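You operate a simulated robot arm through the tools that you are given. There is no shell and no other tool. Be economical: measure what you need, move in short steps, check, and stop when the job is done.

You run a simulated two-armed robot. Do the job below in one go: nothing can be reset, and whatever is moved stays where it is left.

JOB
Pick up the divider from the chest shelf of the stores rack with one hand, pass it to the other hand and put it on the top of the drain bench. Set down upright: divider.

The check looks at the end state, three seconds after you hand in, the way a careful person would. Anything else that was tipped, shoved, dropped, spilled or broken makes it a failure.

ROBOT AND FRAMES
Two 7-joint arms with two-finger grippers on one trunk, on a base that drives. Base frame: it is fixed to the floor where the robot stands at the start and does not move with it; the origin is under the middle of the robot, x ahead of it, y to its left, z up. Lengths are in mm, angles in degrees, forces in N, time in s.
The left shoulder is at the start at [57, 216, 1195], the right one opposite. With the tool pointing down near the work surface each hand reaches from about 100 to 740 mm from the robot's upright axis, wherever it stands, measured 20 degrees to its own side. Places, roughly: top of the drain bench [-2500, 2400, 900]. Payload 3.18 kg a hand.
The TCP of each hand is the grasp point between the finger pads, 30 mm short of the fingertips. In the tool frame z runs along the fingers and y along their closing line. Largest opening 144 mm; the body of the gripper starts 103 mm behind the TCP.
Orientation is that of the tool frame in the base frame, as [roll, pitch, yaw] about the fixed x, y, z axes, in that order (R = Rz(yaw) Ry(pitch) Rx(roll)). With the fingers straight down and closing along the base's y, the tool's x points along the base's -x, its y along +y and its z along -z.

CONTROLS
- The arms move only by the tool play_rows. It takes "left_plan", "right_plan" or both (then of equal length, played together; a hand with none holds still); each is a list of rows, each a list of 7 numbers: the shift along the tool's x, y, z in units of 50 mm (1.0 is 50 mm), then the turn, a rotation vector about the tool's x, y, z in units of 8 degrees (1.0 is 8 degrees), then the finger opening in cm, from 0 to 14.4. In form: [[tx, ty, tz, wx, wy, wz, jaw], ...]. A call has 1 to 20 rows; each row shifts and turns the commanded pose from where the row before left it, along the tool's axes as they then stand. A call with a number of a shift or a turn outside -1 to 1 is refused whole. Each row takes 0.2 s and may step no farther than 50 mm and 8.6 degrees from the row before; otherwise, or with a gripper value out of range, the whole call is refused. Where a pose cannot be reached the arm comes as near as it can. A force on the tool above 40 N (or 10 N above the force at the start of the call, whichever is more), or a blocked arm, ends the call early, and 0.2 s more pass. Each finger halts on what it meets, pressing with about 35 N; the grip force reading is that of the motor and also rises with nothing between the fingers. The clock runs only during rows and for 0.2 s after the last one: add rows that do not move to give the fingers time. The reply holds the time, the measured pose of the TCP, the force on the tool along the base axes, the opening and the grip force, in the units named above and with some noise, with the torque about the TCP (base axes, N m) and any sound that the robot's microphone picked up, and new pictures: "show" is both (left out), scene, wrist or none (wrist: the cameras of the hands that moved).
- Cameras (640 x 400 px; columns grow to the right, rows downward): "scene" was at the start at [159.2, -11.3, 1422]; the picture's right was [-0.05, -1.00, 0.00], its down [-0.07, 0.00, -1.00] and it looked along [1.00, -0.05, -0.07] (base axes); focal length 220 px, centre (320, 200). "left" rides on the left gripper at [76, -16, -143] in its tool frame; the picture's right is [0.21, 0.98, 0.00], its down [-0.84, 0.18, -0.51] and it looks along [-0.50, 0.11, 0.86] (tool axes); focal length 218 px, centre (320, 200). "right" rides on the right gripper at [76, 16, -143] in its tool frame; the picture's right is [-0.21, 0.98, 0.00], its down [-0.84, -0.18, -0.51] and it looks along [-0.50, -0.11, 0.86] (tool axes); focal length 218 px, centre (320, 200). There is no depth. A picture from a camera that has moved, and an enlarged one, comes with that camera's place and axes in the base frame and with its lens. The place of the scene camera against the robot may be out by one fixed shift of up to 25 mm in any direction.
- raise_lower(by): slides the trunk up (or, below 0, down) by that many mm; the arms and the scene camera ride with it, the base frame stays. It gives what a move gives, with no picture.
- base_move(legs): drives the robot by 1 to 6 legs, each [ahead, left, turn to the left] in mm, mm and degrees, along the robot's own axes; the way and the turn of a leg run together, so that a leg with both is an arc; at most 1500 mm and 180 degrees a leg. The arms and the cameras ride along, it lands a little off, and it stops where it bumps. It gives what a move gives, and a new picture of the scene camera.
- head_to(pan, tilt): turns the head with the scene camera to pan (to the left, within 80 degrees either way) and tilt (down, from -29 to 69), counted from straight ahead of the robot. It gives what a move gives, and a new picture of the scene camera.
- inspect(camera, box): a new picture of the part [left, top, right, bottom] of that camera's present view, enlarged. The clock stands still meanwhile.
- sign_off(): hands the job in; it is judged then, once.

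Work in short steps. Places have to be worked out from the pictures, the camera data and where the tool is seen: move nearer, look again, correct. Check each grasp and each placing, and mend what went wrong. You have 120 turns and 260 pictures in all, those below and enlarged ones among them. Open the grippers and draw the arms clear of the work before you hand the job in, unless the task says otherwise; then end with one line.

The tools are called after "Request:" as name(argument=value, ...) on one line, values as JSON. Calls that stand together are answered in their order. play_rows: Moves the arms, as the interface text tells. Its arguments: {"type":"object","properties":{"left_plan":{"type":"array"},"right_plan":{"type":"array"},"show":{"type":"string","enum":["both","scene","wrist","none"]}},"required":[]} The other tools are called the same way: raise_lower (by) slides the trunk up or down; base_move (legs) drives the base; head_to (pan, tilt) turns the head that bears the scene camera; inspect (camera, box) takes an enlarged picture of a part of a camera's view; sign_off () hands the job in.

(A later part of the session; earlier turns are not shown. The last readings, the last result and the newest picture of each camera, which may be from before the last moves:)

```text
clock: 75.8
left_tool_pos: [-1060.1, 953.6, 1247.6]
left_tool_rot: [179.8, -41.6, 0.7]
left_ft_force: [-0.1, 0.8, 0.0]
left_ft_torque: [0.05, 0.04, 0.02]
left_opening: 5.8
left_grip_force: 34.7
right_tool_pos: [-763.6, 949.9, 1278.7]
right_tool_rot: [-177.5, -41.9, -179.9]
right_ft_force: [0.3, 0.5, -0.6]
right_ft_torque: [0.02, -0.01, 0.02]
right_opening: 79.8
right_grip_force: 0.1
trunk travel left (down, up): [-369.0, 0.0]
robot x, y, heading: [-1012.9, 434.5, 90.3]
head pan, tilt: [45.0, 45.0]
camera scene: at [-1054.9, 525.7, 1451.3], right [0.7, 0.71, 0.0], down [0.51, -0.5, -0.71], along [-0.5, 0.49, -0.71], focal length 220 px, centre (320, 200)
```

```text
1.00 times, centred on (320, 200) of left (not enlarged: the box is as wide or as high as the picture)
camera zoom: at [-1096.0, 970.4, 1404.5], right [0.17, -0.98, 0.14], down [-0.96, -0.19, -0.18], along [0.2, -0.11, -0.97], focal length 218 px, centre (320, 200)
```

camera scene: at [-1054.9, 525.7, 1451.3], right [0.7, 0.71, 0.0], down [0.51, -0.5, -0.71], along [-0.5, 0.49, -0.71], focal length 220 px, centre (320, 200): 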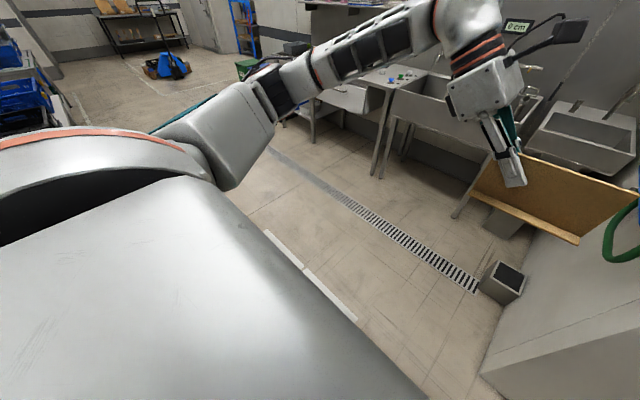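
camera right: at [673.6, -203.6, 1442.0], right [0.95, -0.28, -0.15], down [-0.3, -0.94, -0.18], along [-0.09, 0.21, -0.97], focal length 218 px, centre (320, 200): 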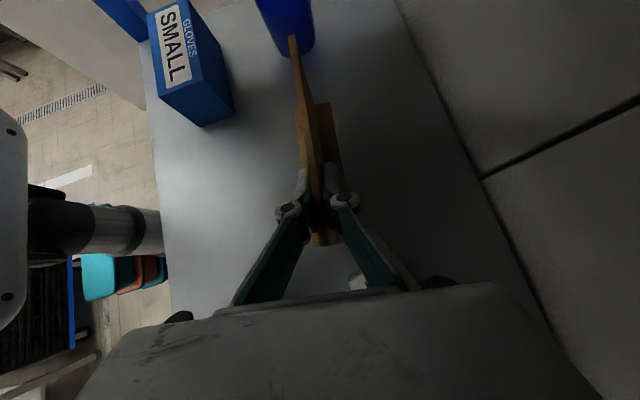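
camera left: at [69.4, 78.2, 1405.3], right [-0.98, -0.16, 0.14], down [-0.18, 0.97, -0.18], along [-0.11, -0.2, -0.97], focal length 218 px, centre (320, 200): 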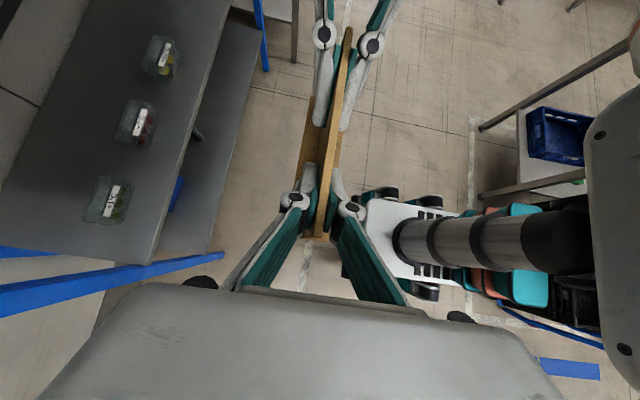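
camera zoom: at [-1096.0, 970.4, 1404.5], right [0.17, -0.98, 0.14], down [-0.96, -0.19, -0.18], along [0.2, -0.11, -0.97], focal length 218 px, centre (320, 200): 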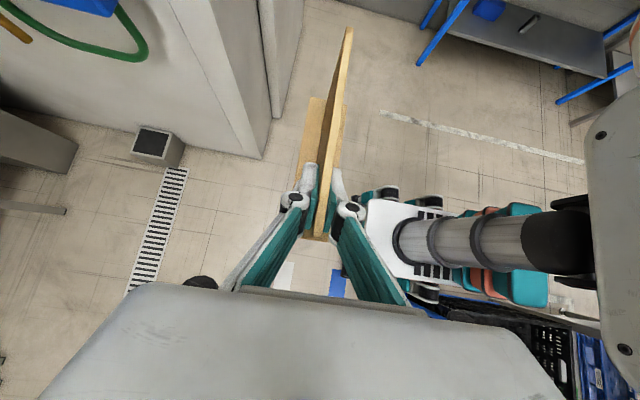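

The base met the table line on my left. I pull the right hand back by about 190 mm so I can go farther ahead without nearing the cold store.

Request:
play_rows(right_plan=[[0, -0.95, 0, 0, 0, 0, 8], [0, -0.95, 0, 0, 0, 0, 8], [0, -0.95, 0, 0, 0, 0, 8], [0, -0.95, 0, 0, 0, 0, 8]], show="none")

Request:
head_to(pan=-35, tilt=12)

Request:
inspect(camera="scene", box=[180, 100, 340, 200])

```text
clock: 76.8
left_tool_pos: [-1057.5, 952.2, 1248.4]
left_tool_rot: [179.9, -41.6, 0.7]
left_ft_force: [0.0, 0.1, 0.3]
left_ft_torque: [0.01, 0.05, 0.0]
left_opening: 6.0
left_grip_force: 35.3
right_tool_pos: [-758.8, 758.3, 1285.2]
right_tool_rot: [-177.5, -41.9, -179.8]
right_ft_force: [-0.2, -0.4, 0.5]
right_ft_torque: [0.02, -0.02, -0.03]
right_opening: 80.0
right_grip_force: 0.0
trunk travel left (down, up): [-369.0, 0.0]
robot x, y, heading: [-1016.5, 433.2, 90.5]
head pan, tilt: [45.0, 45.0]
```

```text
clock: 78.3
left_tool_pos: [-1058.4, 954.0, 1248.3]
left_tool_rot: [179.9, -41.5, 0.8]
left_ft_force: [-0.3, 0.0, -0.9]
left_ft_torque: [0.0, 0.01, 0.04]
left_opening: 5.9
left_grip_force: 35.1
right_tool_pos: [-757.7, 760.1, 1284.1]
right_tool_rot: [-177.5, -41.9, -180.0]
right_ft_force: [0.8, 0.5, 0.2]
right_ft_torque: [-0.02, 0.02, 0.01]
right_opening: 80.0
right_grip_force: 0.1
trunk travel left (down, up): [-369.0, 0.0]
robot x, y, heading: [-1013.1, 434.7, 90.3]
head pan, tilt: [-35.0, 12.0]
camera scene: at [-944.1, 545.8, 1503.0], right [0.82, -0.57, 0.0], down [-0.12, -0.17, -0.98], along [0.55, 0.81, -0.21], focal length 220 px, centre (320, 200)
```

scene: 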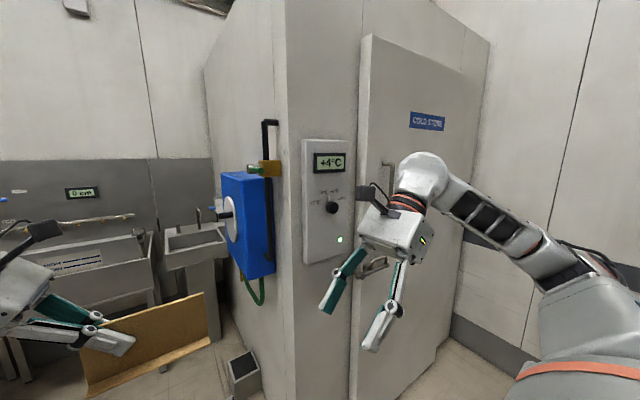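

```text
4.00 times, centred on (260, 150) of scene
camera zoom: at [-944.1, 545.8, 1503.0], right [0.82, -0.57, 0.0], down [-0.12, -0.17, -0.98], along [0.55, 0.81, -0.21], focal length 882 px, centre (560, 400)
```

zoom: 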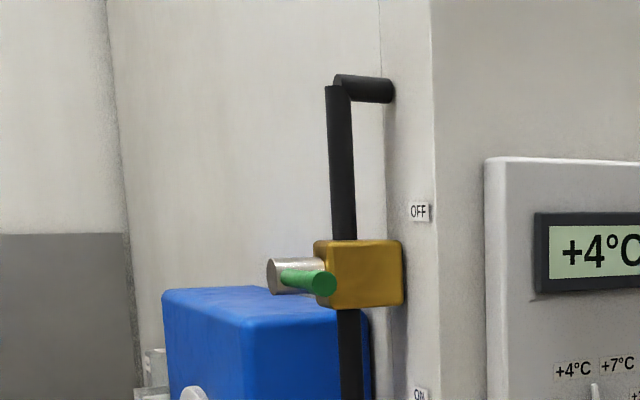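

The panel has a temperature knob, and my bump seems to have turned it from +7 to +4. I look closely.

Request:
inspect(camera="scene", box=[290, 130, 370, 180])

Request:
inspect(camera="scene", box=[290, 180, 370, 230])

```text
8.00 times, centred on (330, 155) of scene
camera zoom: at [-944.1, 545.8, 1503.0], right [0.82, -0.57, 0.0], down [-0.12, -0.17, -0.98], along [0.55, 0.81, -0.21], focal length 1764 px, centre (240, 560)
```

zoom: 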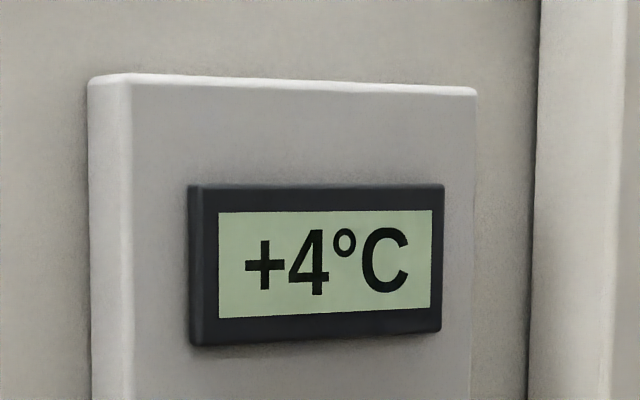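

```text
8.00 times, centred on (330, 205) of scene
camera zoom: at [-944.1, 545.8, 1503.0], right [0.82, -0.57, 0.0], down [-0.12, -0.17, -0.98], along [0.55, 0.81, -0.21], focal length 1764 px, centre (240, 160)
```

zoom: 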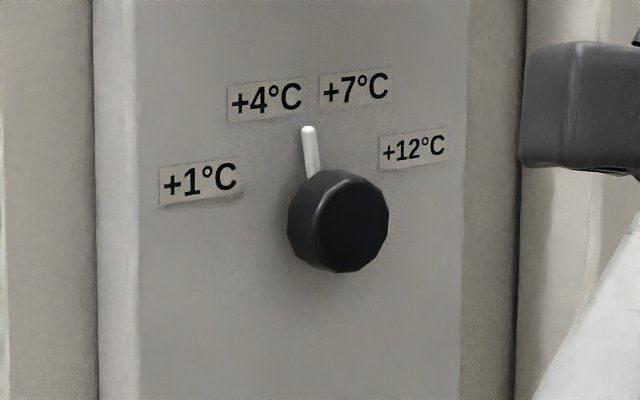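

My bump turned the cold-store knob, from +7 to +4. I'll place the divider first, then come back and set the knob back. I go on: a bit right, ahead 230, then left.

Request:
base_move(legs=[[60, -40, 0], [180, 0, 0], [0, 500, 0]])

Request:
head_to(pan=40, tilt=20)

```text
clock: 84.9
left_tool_pos: [-1520.7, 1188.5, 1247.7]
left_tool_rot: [179.8, -41.6, 1.0]
left_ft_force: [0.3, 0.3, -0.1]
left_ft_torque: [0.01, 0.0, 0.0]
left_opening: 5.8
left_grip_force: 35.0
right_tool_pos: [-1221.4, 995.1, 1283.7]
right_tool_rot: [-177.5, -41.7, -179.7]
right_ft_force: [0.2, -0.8, 0.5]
right_ft_torque: [0.02, -0.02, -0.01]
right_opening: 80.0
right_grip_force: 0.0
trunk travel left (down, up): [-369.0, 0.0]
robot x, y, heading: [-1477.4, 666.5, 90.6]
head pan, tilt: [-35.0, 12.0]
camera scene: at [-1406.6, 780.7, 1503.0], right [0.83, -0.56, 0.0], down [-0.12, -0.17, -0.98], along [0.55, 0.81, -0.21], focal length 220 px, centre (320, 200)
```

scene: 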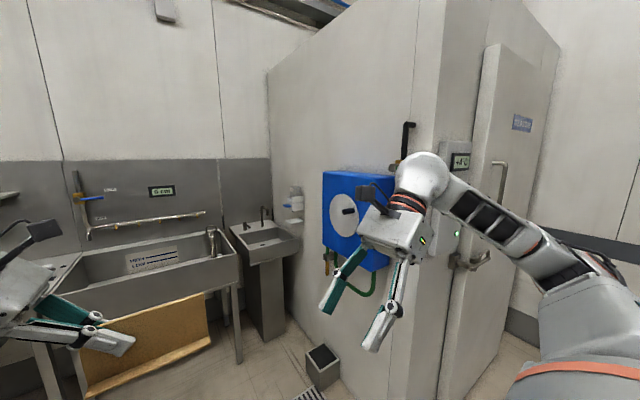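

```text
clock: 86.4
left_tool_pos: [-1521.9, 1189.2, 1248.1]
left_tool_rot: [179.7, -41.6, 0.9]
left_ft_force: [-0.4, -0.4, 0.0]
left_ft_torque: [0.0, -0.05, -0.02]
left_opening: 5.9
left_grip_force: 35.0
right_tool_pos: [-1221.6, 995.6, 1283.6]
right_tool_rot: [-177.5, -41.9, -179.8]
right_ft_force: [0.1, 0.3, 0.4]
right_ft_torque: [-0.03, 0.03, 0.03]
right_opening: 80.0
right_grip_force: 0.1
trunk travel left (down, up): [-369.0, 0.0]
robot x, y, heading: [-1475.2, 671.4, 90.5]
head pan, tilt: [40.0, 20.0]
camera scene: at [-1519.7, 774.5, 1490.0], right [0.76, 0.65, 0.0], down [0.22, -0.26, -0.94], along [-0.61, 0.71, -0.34], focal length 220 px, centre (320, 200)
```

scene: 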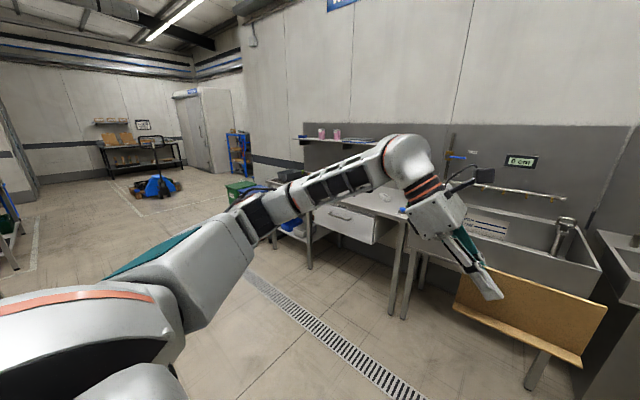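

Clear now. I go left another 900 to face the drain bench, then look at it.

Request:
base_move(legs=[[0, 900, 0]])

Request:
head_to(pan=12, tilt=28)

```text
clock: 94.7
left_tool_pos: [-2429.1, 1175.9, 1248.5]
left_tool_rot: [179.8, -41.5, 1.1]
left_ft_force: [0.1, 0.3, 0.7]
left_ft_torque: [-0.03, 0.0, -0.05]
left_opening: 5.8
left_grip_force: 34.8
right_tool_pos: [-2129.9, 984.9, 1284.2]
right_tool_rot: [-177.6, -41.9, -179.6]
right_ft_force: [-0.5, -1.2, 0.4]
right_ft_torque: [-0.01, -0.02, 0.02]
right_opening: 79.9
right_grip_force: 0.0
trunk travel left (down, up): [-369.0, 0.0]
robot x, y, heading: [-2381.6, 655.5, 91.0]
head pan, tilt: [40.0, 20.0]
camera scene: at [-2426.1, 762.3, 1490.0], right [0.76, 0.65, 0.0], down [0.22, -0.26, -0.94], along [-0.61, 0.71, -0.34], focal length 220 px, centre (320, 200)
```

scene: 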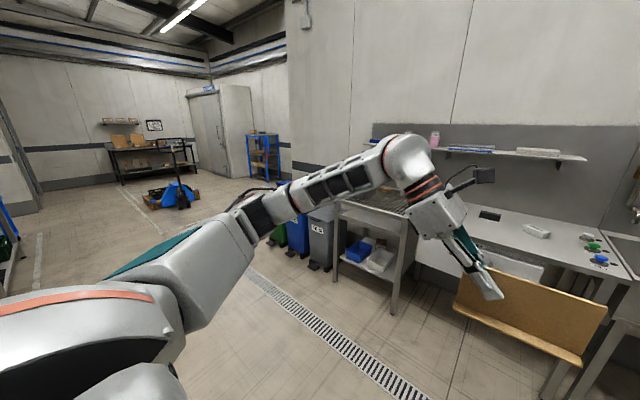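

```text
clock: 95.6
left_tool_pos: [-2429.8, 1177.1, 1248.8]
left_tool_rot: [179.7, -41.7, 1.1]
left_ft_force: [-0.4, 0.3, -1.0]
left_ft_torque: [0.01, 0.02, -0.01]
left_opening: 6.0
left_grip_force: 35.3
right_tool_pos: [-2128.2, 985.6, 1285.5]
right_tool_rot: [-177.5, -41.8, -179.4]
right_ft_force: [0.1, 0.8, 0.2]
right_ft_torque: [-0.01, 0.03, -0.01]
right_opening: 80.0
right_grip_force: 0.1
trunk travel left (down, up): [-369.0, 0.0]
robot x, y, heading: [-2384.1, 653.7, 90.8]
head pan, tilt: [12.0, 28.0]
camera scene: at [-2385.5, 780.8, 1477.1], right [0.97, 0.22, 0.0], down [0.1, -0.46, -0.88], along [-0.2, 0.86, -0.47], focal length 220 px, centre (320, 200)
```

scene: 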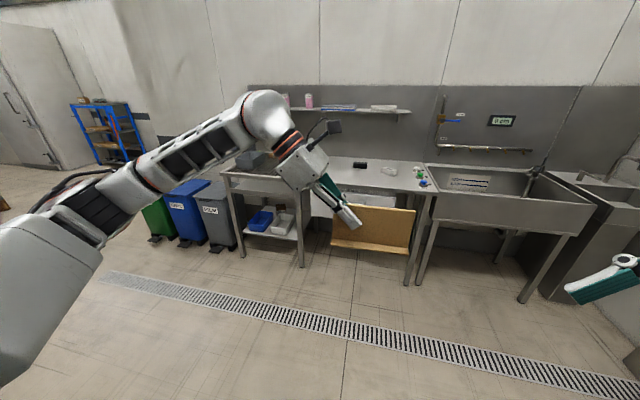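

The rough place (-2500, 2400) projects to about (352,167), on the pale flat bench left of the sink. I zoom in there.

Request:
inspect(camera="scene", box=[220, 110, 460, 260])

Request:
inspect(camera="scene", box=[300, 140, 460, 240])

```text
2.67 times, centred on (340, 185) of scene
camera zoom: at [-2385.5, 780.8, 1477.1], right [0.97, 0.22, 0.0], down [0.1, -0.46, -0.88], along [-0.2, 0.86, -0.47], focal length 588 px, centre (267, 240)
```

zoom: 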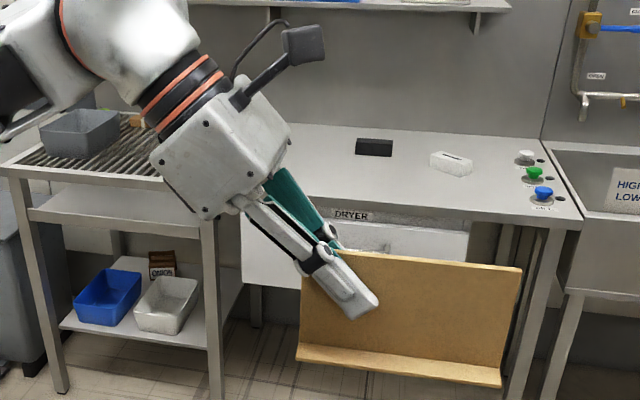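

```text
4.00 times, centred on (380, 190) of scene
camera zoom: at [-2385.5, 780.8, 1477.1], right [0.97, 0.22, 0.0], down [0.1, -0.46, -0.88], along [-0.2, 0.86, -0.47], focal length 882 px, centre (80, 240)
```

zoom: 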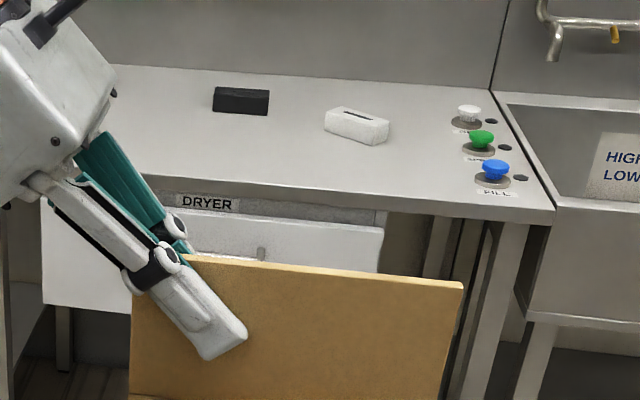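

The flat bench (x ≈ -2750 to -1980, front edge y≈2060) matches the given place. Its free spot is around (-2480, 2230), in front of the black item and left of the white one. I lower the trunk by 195 and move sideways 90, then recheck.

Request:
raise_lower(by=-195)

Request:
base_move(legs=[[450, 90, -0.8]])

Request:
inspect(camera="left", box=[0, 0, 640, 400])

```text
clock: 97.8
left_tool_pos: [-2429.0, 1175.8, 1054.7]
left_tool_rot: [-180.0, -41.8, 1.1]
left_ft_force: [0.2, -0.1, -0.2]
left_ft_torque: [0.04, 0.04, 0.03]
left_opening: 6.0
left_grip_force: 34.9
right_tool_pos: [-2129.4, 984.9, 1090.7]
right_tool_rot: [-177.6, -41.9, -179.3]
right_ft_force: [-0.3, -0.5, -0.4]
right_ft_torque: [0.01, -0.01, 0.02]
right_opening: 79.8
right_grip_force: 0.0
trunk travel left (down, up): [-174.0, 195.0]
robot x, y, heading: [-2380.4, 659.1, 91.0]
head pan, tilt: [12.0, 28.0]
```

```text
clock: 100.5
left_tool_pos: [-2512.8, 1622.5, 1053.1]
left_tool_rot: [179.8, -41.6, 0.1]
left_ft_force: [-0.2, 0.4, 0.2]
left_ft_torque: [-0.03, 0.03, -0.05]
left_opening: 5.8
left_grip_force: 35.3
right_tool_pos: [-2214.3, 1424.7, 1089.8]
right_tool_rot: [-177.4, -41.9, 179.4]
right_ft_force: [-0.8, -0.3, 0.0]
right_ft_torque: [-0.01, -0.01, -0.03]
right_opening: 80.0
right_grip_force: 0.2
trunk travel left (down, up): [-174.0, 195.0]
robot x, y, heading: [-2474.3, 1097.6, 89.9]
head pan, tilt: [12.0, 28.0]
camera scene: at [-2474.6, 1304.2, 1277.1], right [0.98, 0.2, 0.0], down [0.1, -0.46, -0.88], along [-0.18, 0.86, -0.47], focal length 220 px, centre (320, 200)
```

scene: 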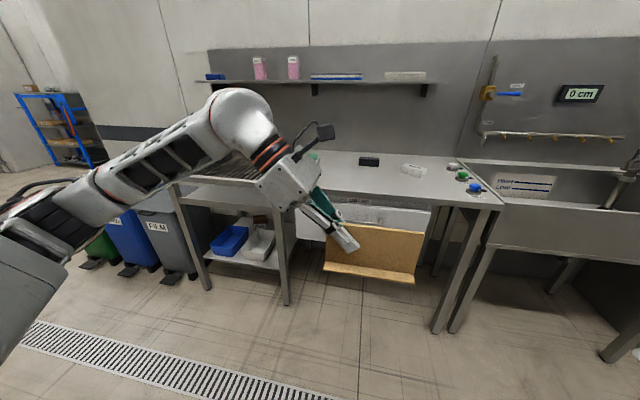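

```text
1.00 times, centred on (320, 200) of left (not enlarged: the box is as wide or as high as the picture)
camera zoom: at [-2549.0, 1639.3, 1209.3], right [0.15, -0.98, 0.14], down [-0.97, -0.18, -0.18], along [0.2, -0.11, -0.97], focal length 218 px, centre (320, 200)
```

zoom: 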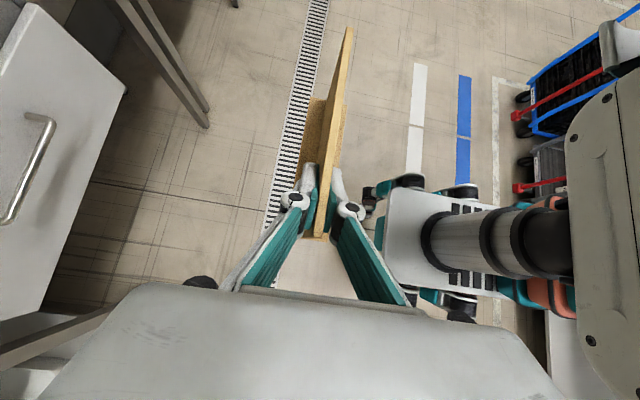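

The posture is good and all is clear. I drive on 400 toward the bench.

Request:
base_move(legs=[[400, 0, 0]])

Request:
inspect(camera="left", box=[0, 0, 640, 400])

```text
clock: 103.0
left_tool_pos: [-2511.3, 2026.3, 1053.1]
left_tool_rot: [179.8, -41.6, 0.1]
left_ft_force: [1.2, 1.1, 0.1]
left_ft_torque: [0.01, 0.02, -0.02]
left_opening: 5.8
left_grip_force: 35.3
right_tool_pos: [-2213.5, 1830.0, 1088.5]
right_tool_rot: [-177.5, -41.8, 179.5]
right_ft_force: [1.4, -0.2, 0.1]
right_ft_torque: [-0.03, -0.01, 0.01]
right_opening: 79.9
right_grip_force: 0.0
trunk travel left (down, up): [-174.0, 195.0]
robot x, y, heading: [-2474.5, 1507.1, 90.1]
head pan, tilt: [12.0, 28.0]
camera scene: at [-2473.4, 1708.8, 1277.0], right [0.98, 0.21, 0.0], down [0.1, -0.46, -0.88], along [-0.18, 0.86, -0.47], focal length 220 px, centre (320, 200)
```

scene: 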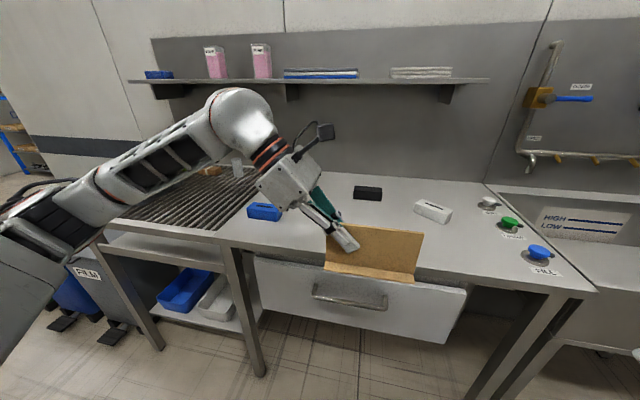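

```text
1.00 times, centred on (320, 200) of left (not enlarged: the box is as wide or as high as the picture)
camera zoom: at [-2548.2, 2043.8, 1209.4], right [0.16, -0.98, 0.14], down [-0.97, -0.18, -0.18], along [0.2, -0.11, -0.97], focal length 218 px, centre (320, 200)
```

zoom: 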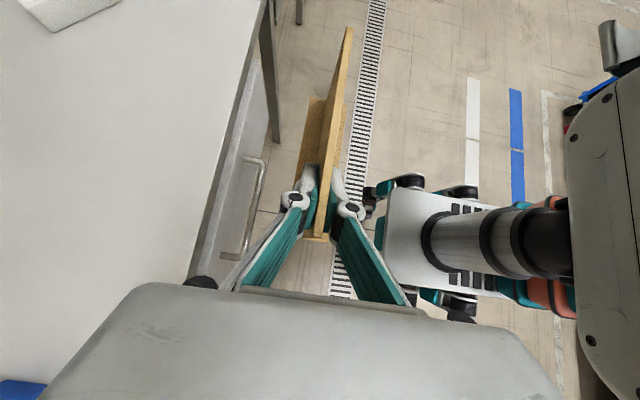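

The bench's front edge is at y≈2150; the free area around (-2465, 2270) lies between the black, white and blue items. The panel bottom is some 80 above the top. I drive 244 more.

Request:
base_move(legs=[[244, 0, 0]])

Request:
inspect(camera="left", box=[0, 0, 640, 400])

```text
clock: 104.8
left_tool_pos: [-2511.2, 2271.6, 1051.8]
left_tool_rot: [179.9, -41.6, 0.1]
left_ft_force: [0.2, -0.3, -1.1]
left_ft_torque: [-0.03, -0.01, 0.01]
left_opening: 5.9
left_grip_force: 34.5
right_tool_pos: [-2212.6, 2075.0, 1089.1]
right_tool_rot: [-177.4, -41.9, 179.5]
right_ft_force: [-0.4, -0.2, -0.9]
right_ft_torque: [-0.03, 0.02, 0.03]
right_opening: 79.8
right_grip_force: 0.1
trunk travel left (down, up): [-174.0, 195.0]
robot x, y, heading: [-2469.8, 1750.3, 89.9]
head pan, tilt: [12.0, 28.0]
camera scene: at [-2472.9, 1954.0, 1277.0], right [0.98, 0.21, 0.0], down [0.1, -0.46, -0.88], along [-0.18, 0.86, -0.47], focal length 220 px, centre (320, 200)
```

scene: 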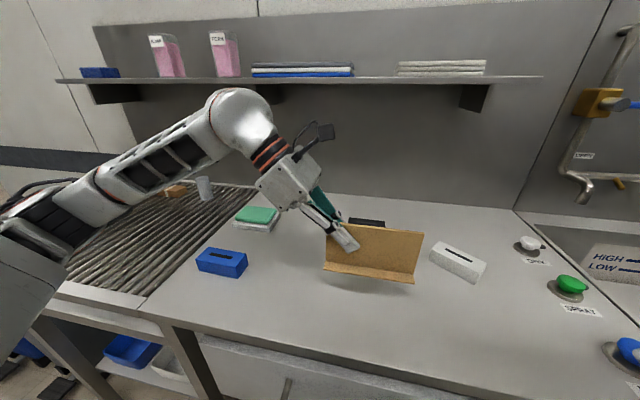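

```text
1.00 times, centred on (320, 200) of left (not enlarged: the box is as wide or as high as the picture)
camera zoom: at [-2547.8, 2289.0, 1209.3], right [0.16, -0.98, 0.14], down [-0.97, -0.18, -0.18], along [0.2, -0.11, -0.97], focal length 218 px, centre (320, 200)
```

zoom: 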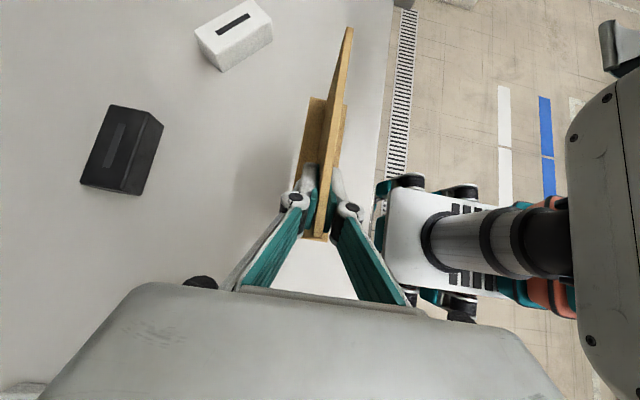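

The divider hovers over clear bench top. I lower the trunk by 50, then check.

Request:
raise_lower(by=-50)

Request:
inspect(camera="scene", box=[260, 180, 500, 330])

```text
clock: 105.8
left_tool_pos: [-2509.5, 2269.4, 1004.6]
left_tool_rot: [-179.7, -41.6, -0.2]
left_ft_force: [0.9, -0.4, -0.4]
left_ft_torque: [0.04, 0.06, 0.06]
left_opening: 5.9
left_grip_force: 35.4
right_tool_pos: [-2213.3, 2072.9, 1040.2]
right_tool_rot: [-177.8, -41.9, 179.6]
right_ft_force: [-0.4, -1.0, 0.6]
right_ft_torque: [0.04, 0.01, -0.05]
right_opening: 80.0
right_grip_force: 0.1
trunk travel left (down, up): [-124.0, 245.0]
robot x, y, heading: [-2471.9, 1749.5, 89.7]
head pan, tilt: [12.0, 28.0]
```

```text
2.67 times, centred on (380, 255) of scene
camera zoom: at [-2472.8, 2004.6, 1219.8], right [0.98, 0.21, 0.0], down [0.1, -0.46, -0.88], along [-0.18, 0.86, -0.47], focal length 588 px, centre (160, 53)
```

zoom: 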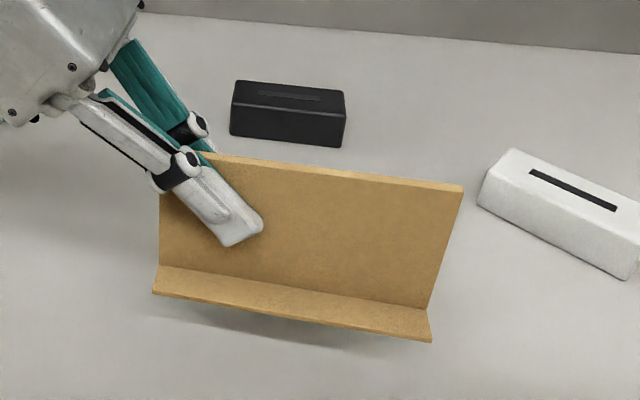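

It hangs level with a small gap left. I lower with the arm in 5 mm rows and watch the force.

Request:
play_rows(left_plan=[[-0.066, 0, 0.075, 0, 0, 0, 0], [-0.066, 0, 0.075, 0, 0, 0, 0], [-0.066, 0, 0.075, 0, 0, 0, 0], [-0.066, 0, 0.075, 0, 0, 0, 0]], show="scene")

Request:
inspect(camera="scene", box=[260, 180, 500, 330])

```text
clock: 106.8
left_tool_pos: [-2509.9, 2270.4, 982.3]
left_tool_rot: [179.8, -41.5, 0.1]
left_ft_force: [-0.6, -0.6, -0.2]
left_ft_torque: [0.0, 0.01, 0.01]
left_opening: 6.0
left_grip_force: 35.4
right_tool_pos: [-2213.1, 2074.4, 1039.7]
right_tool_rot: [-177.5, -41.7, 179.5]
right_ft_force: [-0.2, 0.3, -0.4]
right_ft_torque: [-0.02, -0.01, 0.04]
right_opening: 80.3
right_grip_force: 0.1
trunk travel left (down, up): [-124.0, 245.0]
robot x, y, heading: [-2469.4, 1751.3, 89.7]
head pan, tilt: [12.0, 28.0]
camera scene: at [-2472.8, 2006.2, 1219.1], right [0.98, 0.21, 0.0], down [0.1, -0.46, -0.88], along [-0.18, 0.86, -0.47], focal length 220 px, centre (320, 200)
```

scene: 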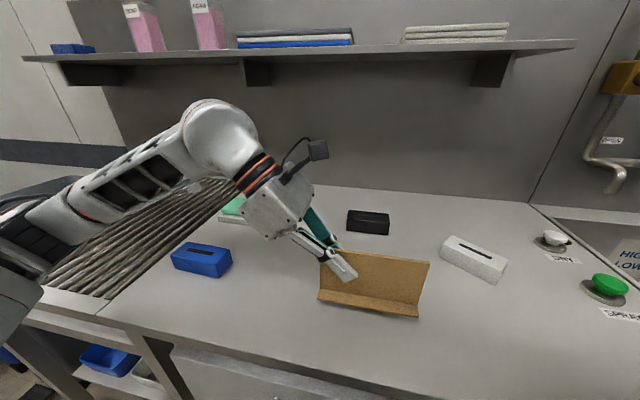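

```text
2.67 times, centred on (380, 255) of scene
camera zoom: at [-2472.8, 2006.2, 1219.1], right [0.98, 0.21, 0.0], down [0.1, -0.46, -0.88], along [-0.18, 0.86, -0.47], focal length 588 px, centre (160, 53)
```

zoom: 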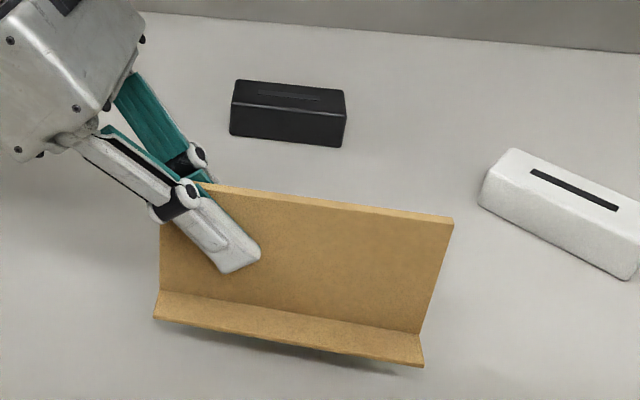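

Still free, gap maybe 10 mm. I continue in 2.5 mm rows.

Request:
play_rows(left_plan=[[-0.033, 0, 0.0374, 0, 0, 0, 0], [-0.033, 0, 0.0374, 0, 0, 0, 0], [-0.033, 0, 0.0374, 0, 0, 0, 0], [-0.033, 0, 0.0374, 0, 0, 0, 0]], show="none")

Request:
inspect(camera="scene", box=[300, 230, 460, 330])

```text
clock: 107.8
left_tool_pos: [-2511.4, 2269.9, 971.9]
left_tool_rot: [179.9, -41.6, 0.3]
left_ft_force: [-0.6, 0.3, 0.7]
left_ft_torque: [-0.01, 0.02, -0.01]
left_opening: 6.0
left_grip_force: 34.9
right_tool_pos: [-2212.9, 2075.0, 1039.9]
right_tool_rot: [-177.6, -41.8, 179.5]
right_ft_force: [0.8, 0.3, 0.0]
right_ft_torque: [-0.03, -0.04, -0.01]
right_opening: 80.0
right_grip_force: 0.0
trunk travel left (down, up): [-124.0, 245.0]
robot x, y, heading: [-2468.7, 1751.3, 90.0]
head pan, tilt: [12.0, 28.0]
```

```text
4.00 times, centred on (380, 280) of scene
camera zoom: at [-2472.8, 2006.1, 1219.1], right [0.98, 0.21, 0.0], down [0.1, -0.46, -0.88], along [-0.18, 0.86, -0.47], focal length 882 px, centre (80, -120)
```

zoom: 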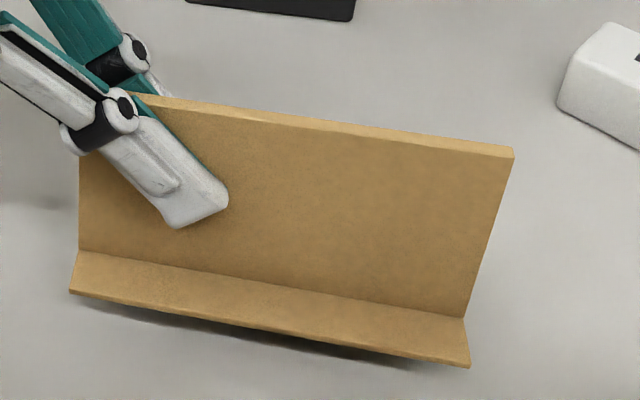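

Close now; still no contact force. A few more small rows.

Request:
play_rows(left_plan=[[-0.02, 0, 0.0225, 0, 0, 0, 0], [-0.02, 0, 0.0225, 0, 0, 0, 0], [-0.02, 0, 0.0225, 0, 0, 0, 0], [-0.02, 0, 0.0225, 0, 0, 0, 0]], show="none")

Request:
inspect(camera="scene", box=[300, 230, 460, 330])

```text
clock: 108.8
left_tool_pos: [-2510.6, 2271.3, 966.4]
left_tool_rot: [179.8, -41.6, 0.0]
left_ft_force: [-0.7, 0.5, -0.4]
left_ft_torque: [0.01, 0.02, 0.0]
left_opening: 5.8
left_grip_force: 35.1
right_tool_pos: [-2212.8, 2074.8, 1039.2]
right_tool_rot: [-177.5, -41.7, 179.5]
right_ft_force: [0.6, -0.1, -0.3]
right_ft_torque: [-0.02, 0.01, -0.01]
right_opening: 80.1
right_grip_force: 0.1
trunk travel left (down, up): [-124.0, 245.0]
robot x, y, heading: [-2472.5, 1747.3, 89.9]
head pan, tilt: [12.0, 28.0]
```

```text
4.00 times, centred on (380, 280) of scene
camera zoom: at [-2472.8, 2006.1, 1219.1], right [0.98, 0.21, 0.0], down [0.1, -0.46, -0.88], along [-0.18, 0.86, -0.47], focal length 882 px, centre (80, -120)
```

zoom: 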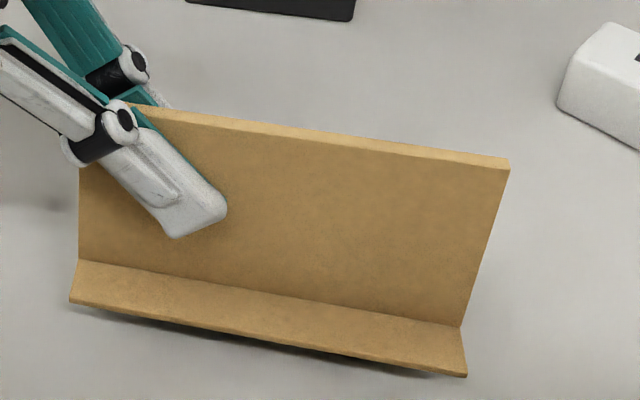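

Request:
play_rows(left_plan=[[-0.02, 0, 0.0225, 0, 0, 0, 0], [-0.02, 0, 0.0225, 0, 0, 0, 0], [-0.02, 0, 0.0225, 0, 0, 0, 0], [-0.02, 0, 0.0225, 0, 0, 0, 0], [-0.02, 0, 0.0225, 0, 0, 0, 0]], show="none")

Request:
inspect(camera="scene", box=[300, 230, 460, 330])

```text
clock: 110.0
left_tool_pos: [-2511.7, 2271.9, 960.1]
left_tool_rot: [179.9, -41.7, 0.1]
left_ft_force: [0.1, 0.6, -0.4]
left_ft_torque: [-0.03, 0.05, -0.02]
left_opening: 5.9
left_grip_force: 35.2
right_tool_pos: [-2213.5, 2074.7, 1039.1]
right_tool_rot: [-177.4, -41.8, 179.6]
right_ft_force: [0.3, 0.6, 0.3]
right_ft_torque: [0.03, -0.01, 0.01]
right_opening: 79.9
right_grip_force: 0.1
trunk travel left (down, up): [-124.0, 245.0]
robot x, y, heading: [-2471.3, 1748.5, 89.6]
head pan, tilt: [12.0, 28.0]
```

```text
4.00 times, centred on (380, 280) of scene
camera zoom: at [-2472.8, 2006.1, 1219.1], right [0.98, 0.21, 0.0], down [0.1, -0.46, -0.88], along [-0.18, 0.86, -0.47], focal length 882 px, centre (80, -120)
```

zoom: 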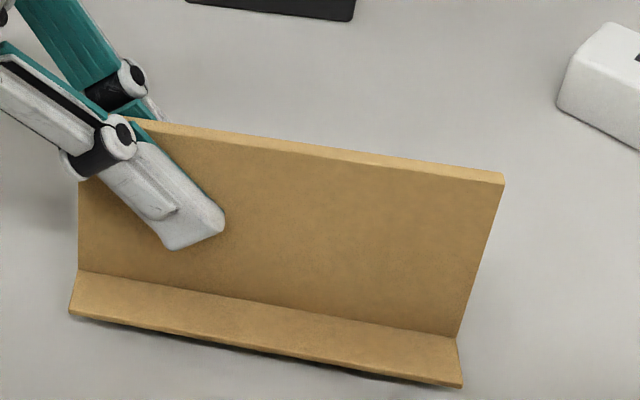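

The shadow gap is nearly closed, so contact should be within a few mm.

Request:
play_rows(left_plan=[[-0.02, 0, 0.0225, 0, 0, 0, 0], [-0.02, 0, 0.0225, 0, 0, 0, 0], [-0.02, 0, 0.0225, 0, 0, 0, 0], [-0.02, 0, 0.0225, 0, 0, 0, 0]], show="none")

Request:
inspect(camera="scene", box=[300, 230, 460, 330])

```text
clock: 111.0
left_tool_pos: [-2510.7, 2271.5, 953.1]
left_tool_rot: [179.9, -41.6, 0.1]
left_ft_force: [0.2, -1.0, -0.5]
left_ft_torque: [0.0, 0.01, -0.03]
left_opening: 5.9
left_grip_force: 34.8
right_tool_pos: [-2213.3, 2073.7, 1038.9]
right_tool_rot: [-177.6, -41.9, 179.4]
right_ft_force: [0.2, 0.0, 0.3]
right_ft_torque: [0.0, 0.01, 0.0]
right_opening: 80.1
right_grip_force: 0.1
trunk travel left (down, up): [-124.0, 245.0]
robot x, y, heading: [-2470.5, 1750.0, 90.0]
head pan, tilt: [12.0, 28.0]
```

```text
4.00 times, centred on (380, 280) of scene
camera zoom: at [-2472.8, 2006.1, 1219.1], right [0.98, 0.21, 0.0], down [0.1, -0.46, -0.88], along [-0.18, 0.86, -0.47], focal length 882 px, centre (80, -120)
```

zoom: 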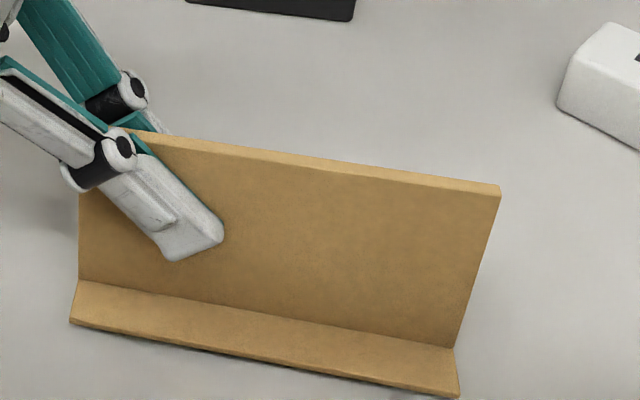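

Request:
play_rows(left_plan=[[-0.02, 0, 0.0225, 0, 0, 0, 0], [-0.02, 0, 0.0225, 0, 0, 0, 0], [-0.02, 0, 0.0225, 0, 0, 0, 0]], show="none")

Request:
inspect(camera="scene", box=[300, 250, 460, 350])

```text
clock: 111.8
left_tool_pos: [-2510.8, 2270.9, 950.1]
left_tool_rot: [179.9, -41.6, 0.1]
left_ft_force: [0.3, 0.7, -0.1]
left_ft_torque: [-0.02, 0.03, 0.03]
left_opening: 6.0
left_grip_force: 35.0
right_tool_pos: [-2213.8, 2074.5, 1040.3]
right_tool_rot: [-177.5, -41.8, 179.5]
right_ft_force: [0.5, -0.5, -0.3]
right_ft_torque: [0.02, 0.01, 0.0]
right_opening: 80.1
right_grip_force: 0.0
trunk travel left (down, up): [-124.0, 245.0]
robot x, y, heading: [-2471.5, 1749.4, 89.9]
head pan, tilt: [12.0, 28.0]
```

```text
4.00 times, centred on (380, 300) of scene
camera zoom: at [-2472.8, 2006.1, 1219.1], right [0.98, 0.21, 0.0], down [0.1, -0.46, -0.88], along [-0.18, 0.86, -0.47], focal length 882 px, centre (80, -200)
```

zoom: 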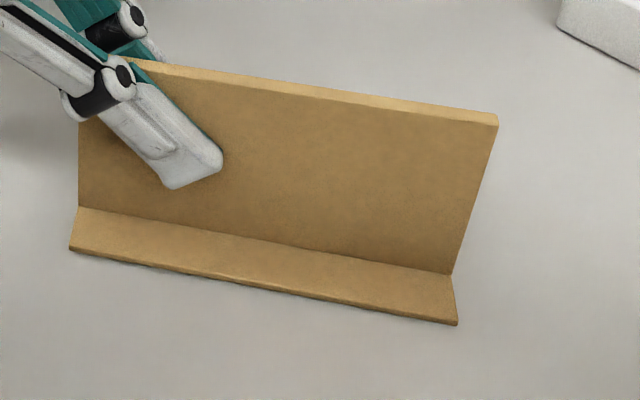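

Request:
play_rows(left_plan=[[-0.013, 0, 0.015, 0, 0, 0, 0], [-0.013, 0, 0.015, 0, 0, 0, 0], [-0.013, 0, 0.015, 0, 0, 0, 0]], show="none")

```text
clock: 112.5
left_tool_pos: [-2511.0, 2272.6, 947.6]
left_tool_rot: [180.0, -41.7, 0.0]
left_ft_force: [0.0, -0.3, 4.5]
left_ft_torque: [0.03, -0.54, 0.0]
left_opening: 6.1
left_grip_force: 34.9
right_tool_pos: [-2213.6, 2072.9, 1039.4]
right_tool_rot: [-177.5, -41.7, 179.6]
right_ft_force: [-0.2, 0.1, -0.9]
right_ft_torque: [-0.02, 0.04, 0.05]
right_opening: 79.9
right_grip_force: 0.1
trunk travel left (down, up): [-124.0, 245.0]
robot x, y, heading: [-2471.5, 1754.2, 90.0]
head pan, tilt: [12.0, 28.0]
```

Contact: 4.5 N upward, with the right end touching first. I lower one more mm and open the left hand.

Request:
play_rows(left_plan=[[-0.013, 0, 0.015, 0, 0, 0, 0], [0, 0, 0, 0, 0, 0, 1], [0, 0, 0, 0, 0, 0, 2], [0, 0, 0, 0, 0, 0, 4], [0, 0, 0, 0, 0, 0, 6], [0, 0, 0, 0, 0, 0, 8], [0, 0, 0, 0, 0, 0, 8]], show="both")

Request:
inspect(camera="scene", box=[260, 200, 500, 350])

```text
clock: 114.2
left_tool_pos: [-2510.2, 2271.0, 945.2]
left_tool_rot: [179.9, -41.6, 0.1]
left_ft_force: [-0.7, 0.1, 0.2]
left_ft_torque: [0.02, 0.0, -0.01]
left_opening: 79.9
left_grip_force: 0.0
right_tool_pos: [-2212.8, 2073.8, 1039.7]
right_tool_rot: [-177.5, -41.7, 179.5]
right_ft_force: [0.2, 0.1, -0.2]
right_ft_torque: [0.0, -0.03, -0.01]
right_opening: 80.1
right_grip_force: 0.0
trunk travel left (down, up): [-124.0, 245.0]
robot x, y, heading: [-2471.4, 1749.0, 90.1]
head pan, tilt: [12.0, 28.0]
camera scene: at [-2472.8, 2006.1, 1219.1], right [0.98, 0.21, 0.0], down [0.1, -0.46, -0.88], along [-0.18, 0.86, -0.47], focal length 220 px, centre (320, 200)
camera left: at [-2547.7, 2288.2, 1101.1], right [0.16, -0.98, 0.14], down [-0.97, -0.18, -0.18], along [0.2, -0.11, -0.97], focal length 218 px, centre (320, 200)
```

scene: 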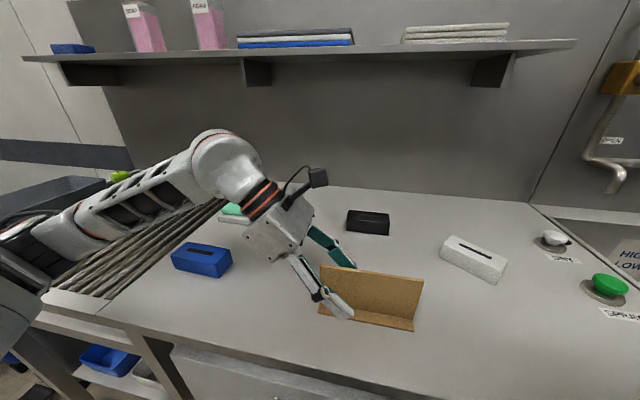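
left: 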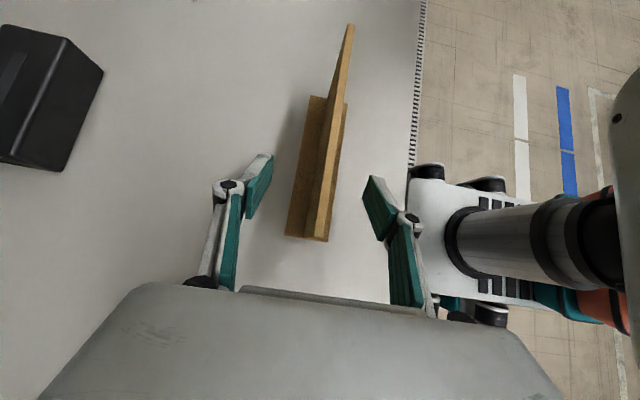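

```text
2.67 times, centred on (380, 275) of scene
camera zoom: at [-2472.8, 2006.1, 1219.1], right [0.98, 0.21, 0.0], down [0.1, -0.46, -0.88], along [-0.18, 0.86, -0.47], focal length 588 px, centre (160, 0)
```

zoom: 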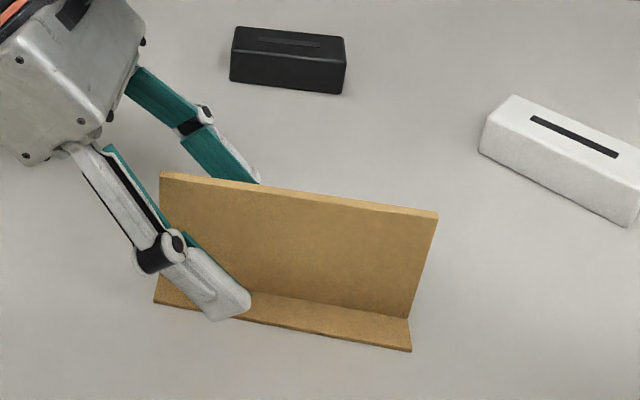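

The divider stands upright and free. I withdraw the left hand back along its fingers (up and left).

Request:
play_rows(left_plan=[[0, 0, -0.6, 0, 0, 0, 8], [0, 0, -0.9, 0, 0, 0, 8], [0, 0, -0.9, 0, 0, 0, 8], [0, 0, -0.9, 0, 0, 0, 8]], show="scene")

Request:
base_move(legs=[[-500, 0, 0]])

Request:
inspect(camera="scene", box=[260, 120, 500, 270])

```text
clock: 115.2
left_tool_pos: [-2621.7, 2269.8, 1069.9]
left_tool_rot: [179.9, -41.8, 0.1]
left_ft_force: [-0.4, -0.7, 0.1]
left_ft_torque: [0.01, -0.03, 0.01]
left_opening: 80.0
left_grip_force: 0.1
right_tool_pos: [-2213.0, 2073.7, 1039.7]
right_tool_rot: [-177.6, -41.8, 179.6]
right_ft_force: [-0.5, -0.4, 0.5]
right_ft_torque: [-0.03, 0.01, -0.01]
right_opening: 80.2
right_grip_force: 0.0
trunk travel left (down, up): [-124.0, 245.0]
robot x, y, heading: [-2469.8, 1752.3, 90.0]
head pan, tilt: [12.0, 28.0]
camera scene: at [-2473.0, 2005.4, 1219.4], right [0.98, 0.21, 0.0], down [0.1, -0.46, -0.88], along [-0.18, 0.86, -0.47], focal length 220 px, centre (320, 200)
```

scene: 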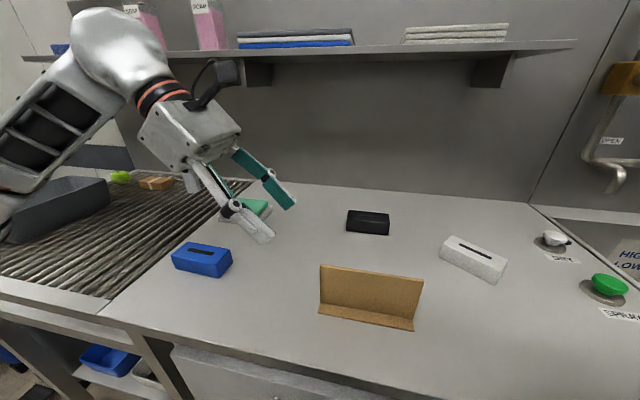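

```text
clock: 118.1
left_tool_pos: [-2620.1, 1770.8, 1067.9]
left_tool_rot: [-180.0, -41.6, -0.1]
left_ft_force: [-0.6, 0.5, -0.9]
left_ft_torque: [-0.02, 0.0, 0.02]
left_opening: 80.5
left_grip_force: 0.1
right_tool_pos: [-2213.6, 1571.1, 1039.7]
right_tool_rot: [-177.6, -41.9, 179.1]
right_ft_force: [-0.1, -0.2, -0.1]
right_ft_torque: [-0.01, 0.0, -0.01]
right_opening: 80.1
right_grip_force: 0.1
trunk travel left (down, up): [-124.0, 245.0]
robot x, y, heading: [-2478.0, 1251.6, 89.6]
head pan, tilt: [12.0, 28.0]
camera scene: at [-2473.9, 1504.5, 1219.2], right [0.98, 0.2, 0.0], down [0.09, -0.46, -0.88], along [-0.18, 0.87, -0.47], focal length 220 px, centre (320, 200)
```

scene: 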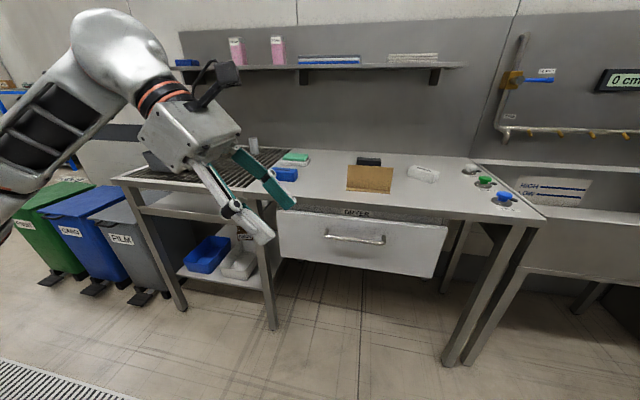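

```text
2.67 times, centred on (380, 195) of scene
camera zoom: at [-2473.9, 1504.5, 1219.2], right [0.98, 0.2, 0.0], down [0.09, -0.46, -0.88], along [-0.18, 0.87, -0.47], focal length 588 px, centre (160, 213)
```

zoom: 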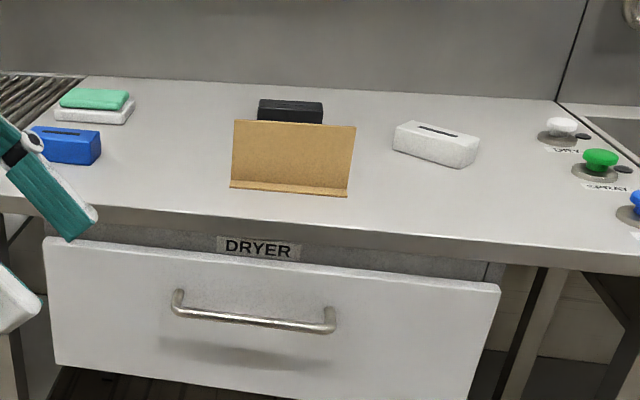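

The divider stands upright on the bench and nothing else there has moved. Now I mend the cold-store knob: I raise the trunk, draw the left hand back and turn the right hand toward a forward-pointing pose.

Request:
raise_lower(by=200)

Request:
play_rows(left_plan=[[0, 0.8, 0, 0, 0, 0, 8], [0, 0.8, 0, 0, 0, 0, 8], [0, 0.8, 0, 0, 0, 0, 8], [0, 0.8, 0, 0, 0, 0, 8], [0, 0, 0, 0, 0, 0, 8], [0, 0, 0, 0, 0, 0, 8], [0, 0, 0, 0, 0, 0, 8], [0, 0, 0, 0, 0, 0, 8], [0, 0, 0, 0, 0, 0, 8], [0, 0, 0, 0, 0, 0, 8], [0, 0, 0, 0, 0, 0, 8], [0, 0, 0, 0, 0, 0, 8], [0, 0, 0, 0, 0, 0, 8], [0, 0, 0, 0, 0, 0, 8], [0, 0, 0, 0, 0, 0, 8], [0, 0, 0, 0, 0, 0, 8], [0, 0, 0, 0, 0, 0, 8], [0, 0, 0, 0, 0, 0, 8], [0, 0, 0, 0, 0, 0, 8]], right_plan=[[0, 0.7, 0, 0, -1, 0, 8], [0, 0.7, 0, 0, -1, 0, 8], [0, 0.6, 0, 0, -1, 0, 8], [0, 0, 0.3, 0, -1, 0, 8], [0, 0, 0.3, 0, -1, 0, 8], [0, 0, 0.3, 0, -0.2, 0, 8], [0, 0, 0.3, 0, 0, 0, 8], [0, 0, 0, 0, 0, -0.9375, 8], [0, 0, 0, 0, 0, -0.9375, 8], [0, 0, 0, 0, 0, -0.9375, 8], [0, 0, 0, 0, 0, -0.9375, 8], [0, 0, 0, 0, 0, -0.9375, 8], [0, 0, 0, 0, 0, -0.9375, 8], [0, 0, 0, 0, 0, -0.9375, 8], [0, 0, 0, 0, 0, -0.9375, 8], [0, 0, 0, 0, 0, -0.9375, 8], [0, 0, 0, 0, 0, -0.9375, 8], [0, 0, 0, 0, 0, -0.9375, 8], [0, 0, 0, 0, 0, -0.9375, 8]], show="none")

```text
clock: 120.3
left_tool_pos: [-2620.7, 1770.5, 1268.1]
left_tool_rot: [179.8, -41.7, -0.2]
left_ft_force: [0.5, 0.5, -0.1]
left_ft_torque: [-0.03, -0.01, 0.01]
left_opening: 80.1
left_grip_force: 0.0
right_tool_pos: [-2213.4, 1572.9, 1238.6]
right_tool_rot: [-177.5, -41.9, 179.0]
right_ft_force: [0.7, -0.2, 0.0]
right_ft_torque: [0.0, -0.01, 0.01]
right_opening: 80.0
right_grip_force: 0.1
trunk travel left (down, up): [-324.0, 45.0]
robot x, y, heading: [-2473.3, 1250.0, 89.4]
head pan, tilt: [12.0, 28.0]
```

```text
clock: 124.3
left_tool_pos: [-2621.2, 1610.5, 1268.8]
left_tool_rot: [179.8, -41.6, -0.2]
left_ft_force: [0.7, 0.1, 0.1]
left_ft_torque: [-0.01, -0.02, 0.01]
left_opening: 80.0
left_grip_force: 0.1
right_tool_pos: [-2222.5, 1669.5, 1177.2]
right_tool_rot: [179.7, -1.9, -89.0]
right_ft_force: [0.5, -0.6, -1.0]
right_ft_torque: [-0.02, -0.02, 0.04]
right_opening: 80.2
right_grip_force: 0.0
trunk travel left (down, up): [-324.0, 45.0]
robot x, y, heading: [-2474.0, 1247.9, 89.5]
head pan, tilt: [12.0, 28.0]
```

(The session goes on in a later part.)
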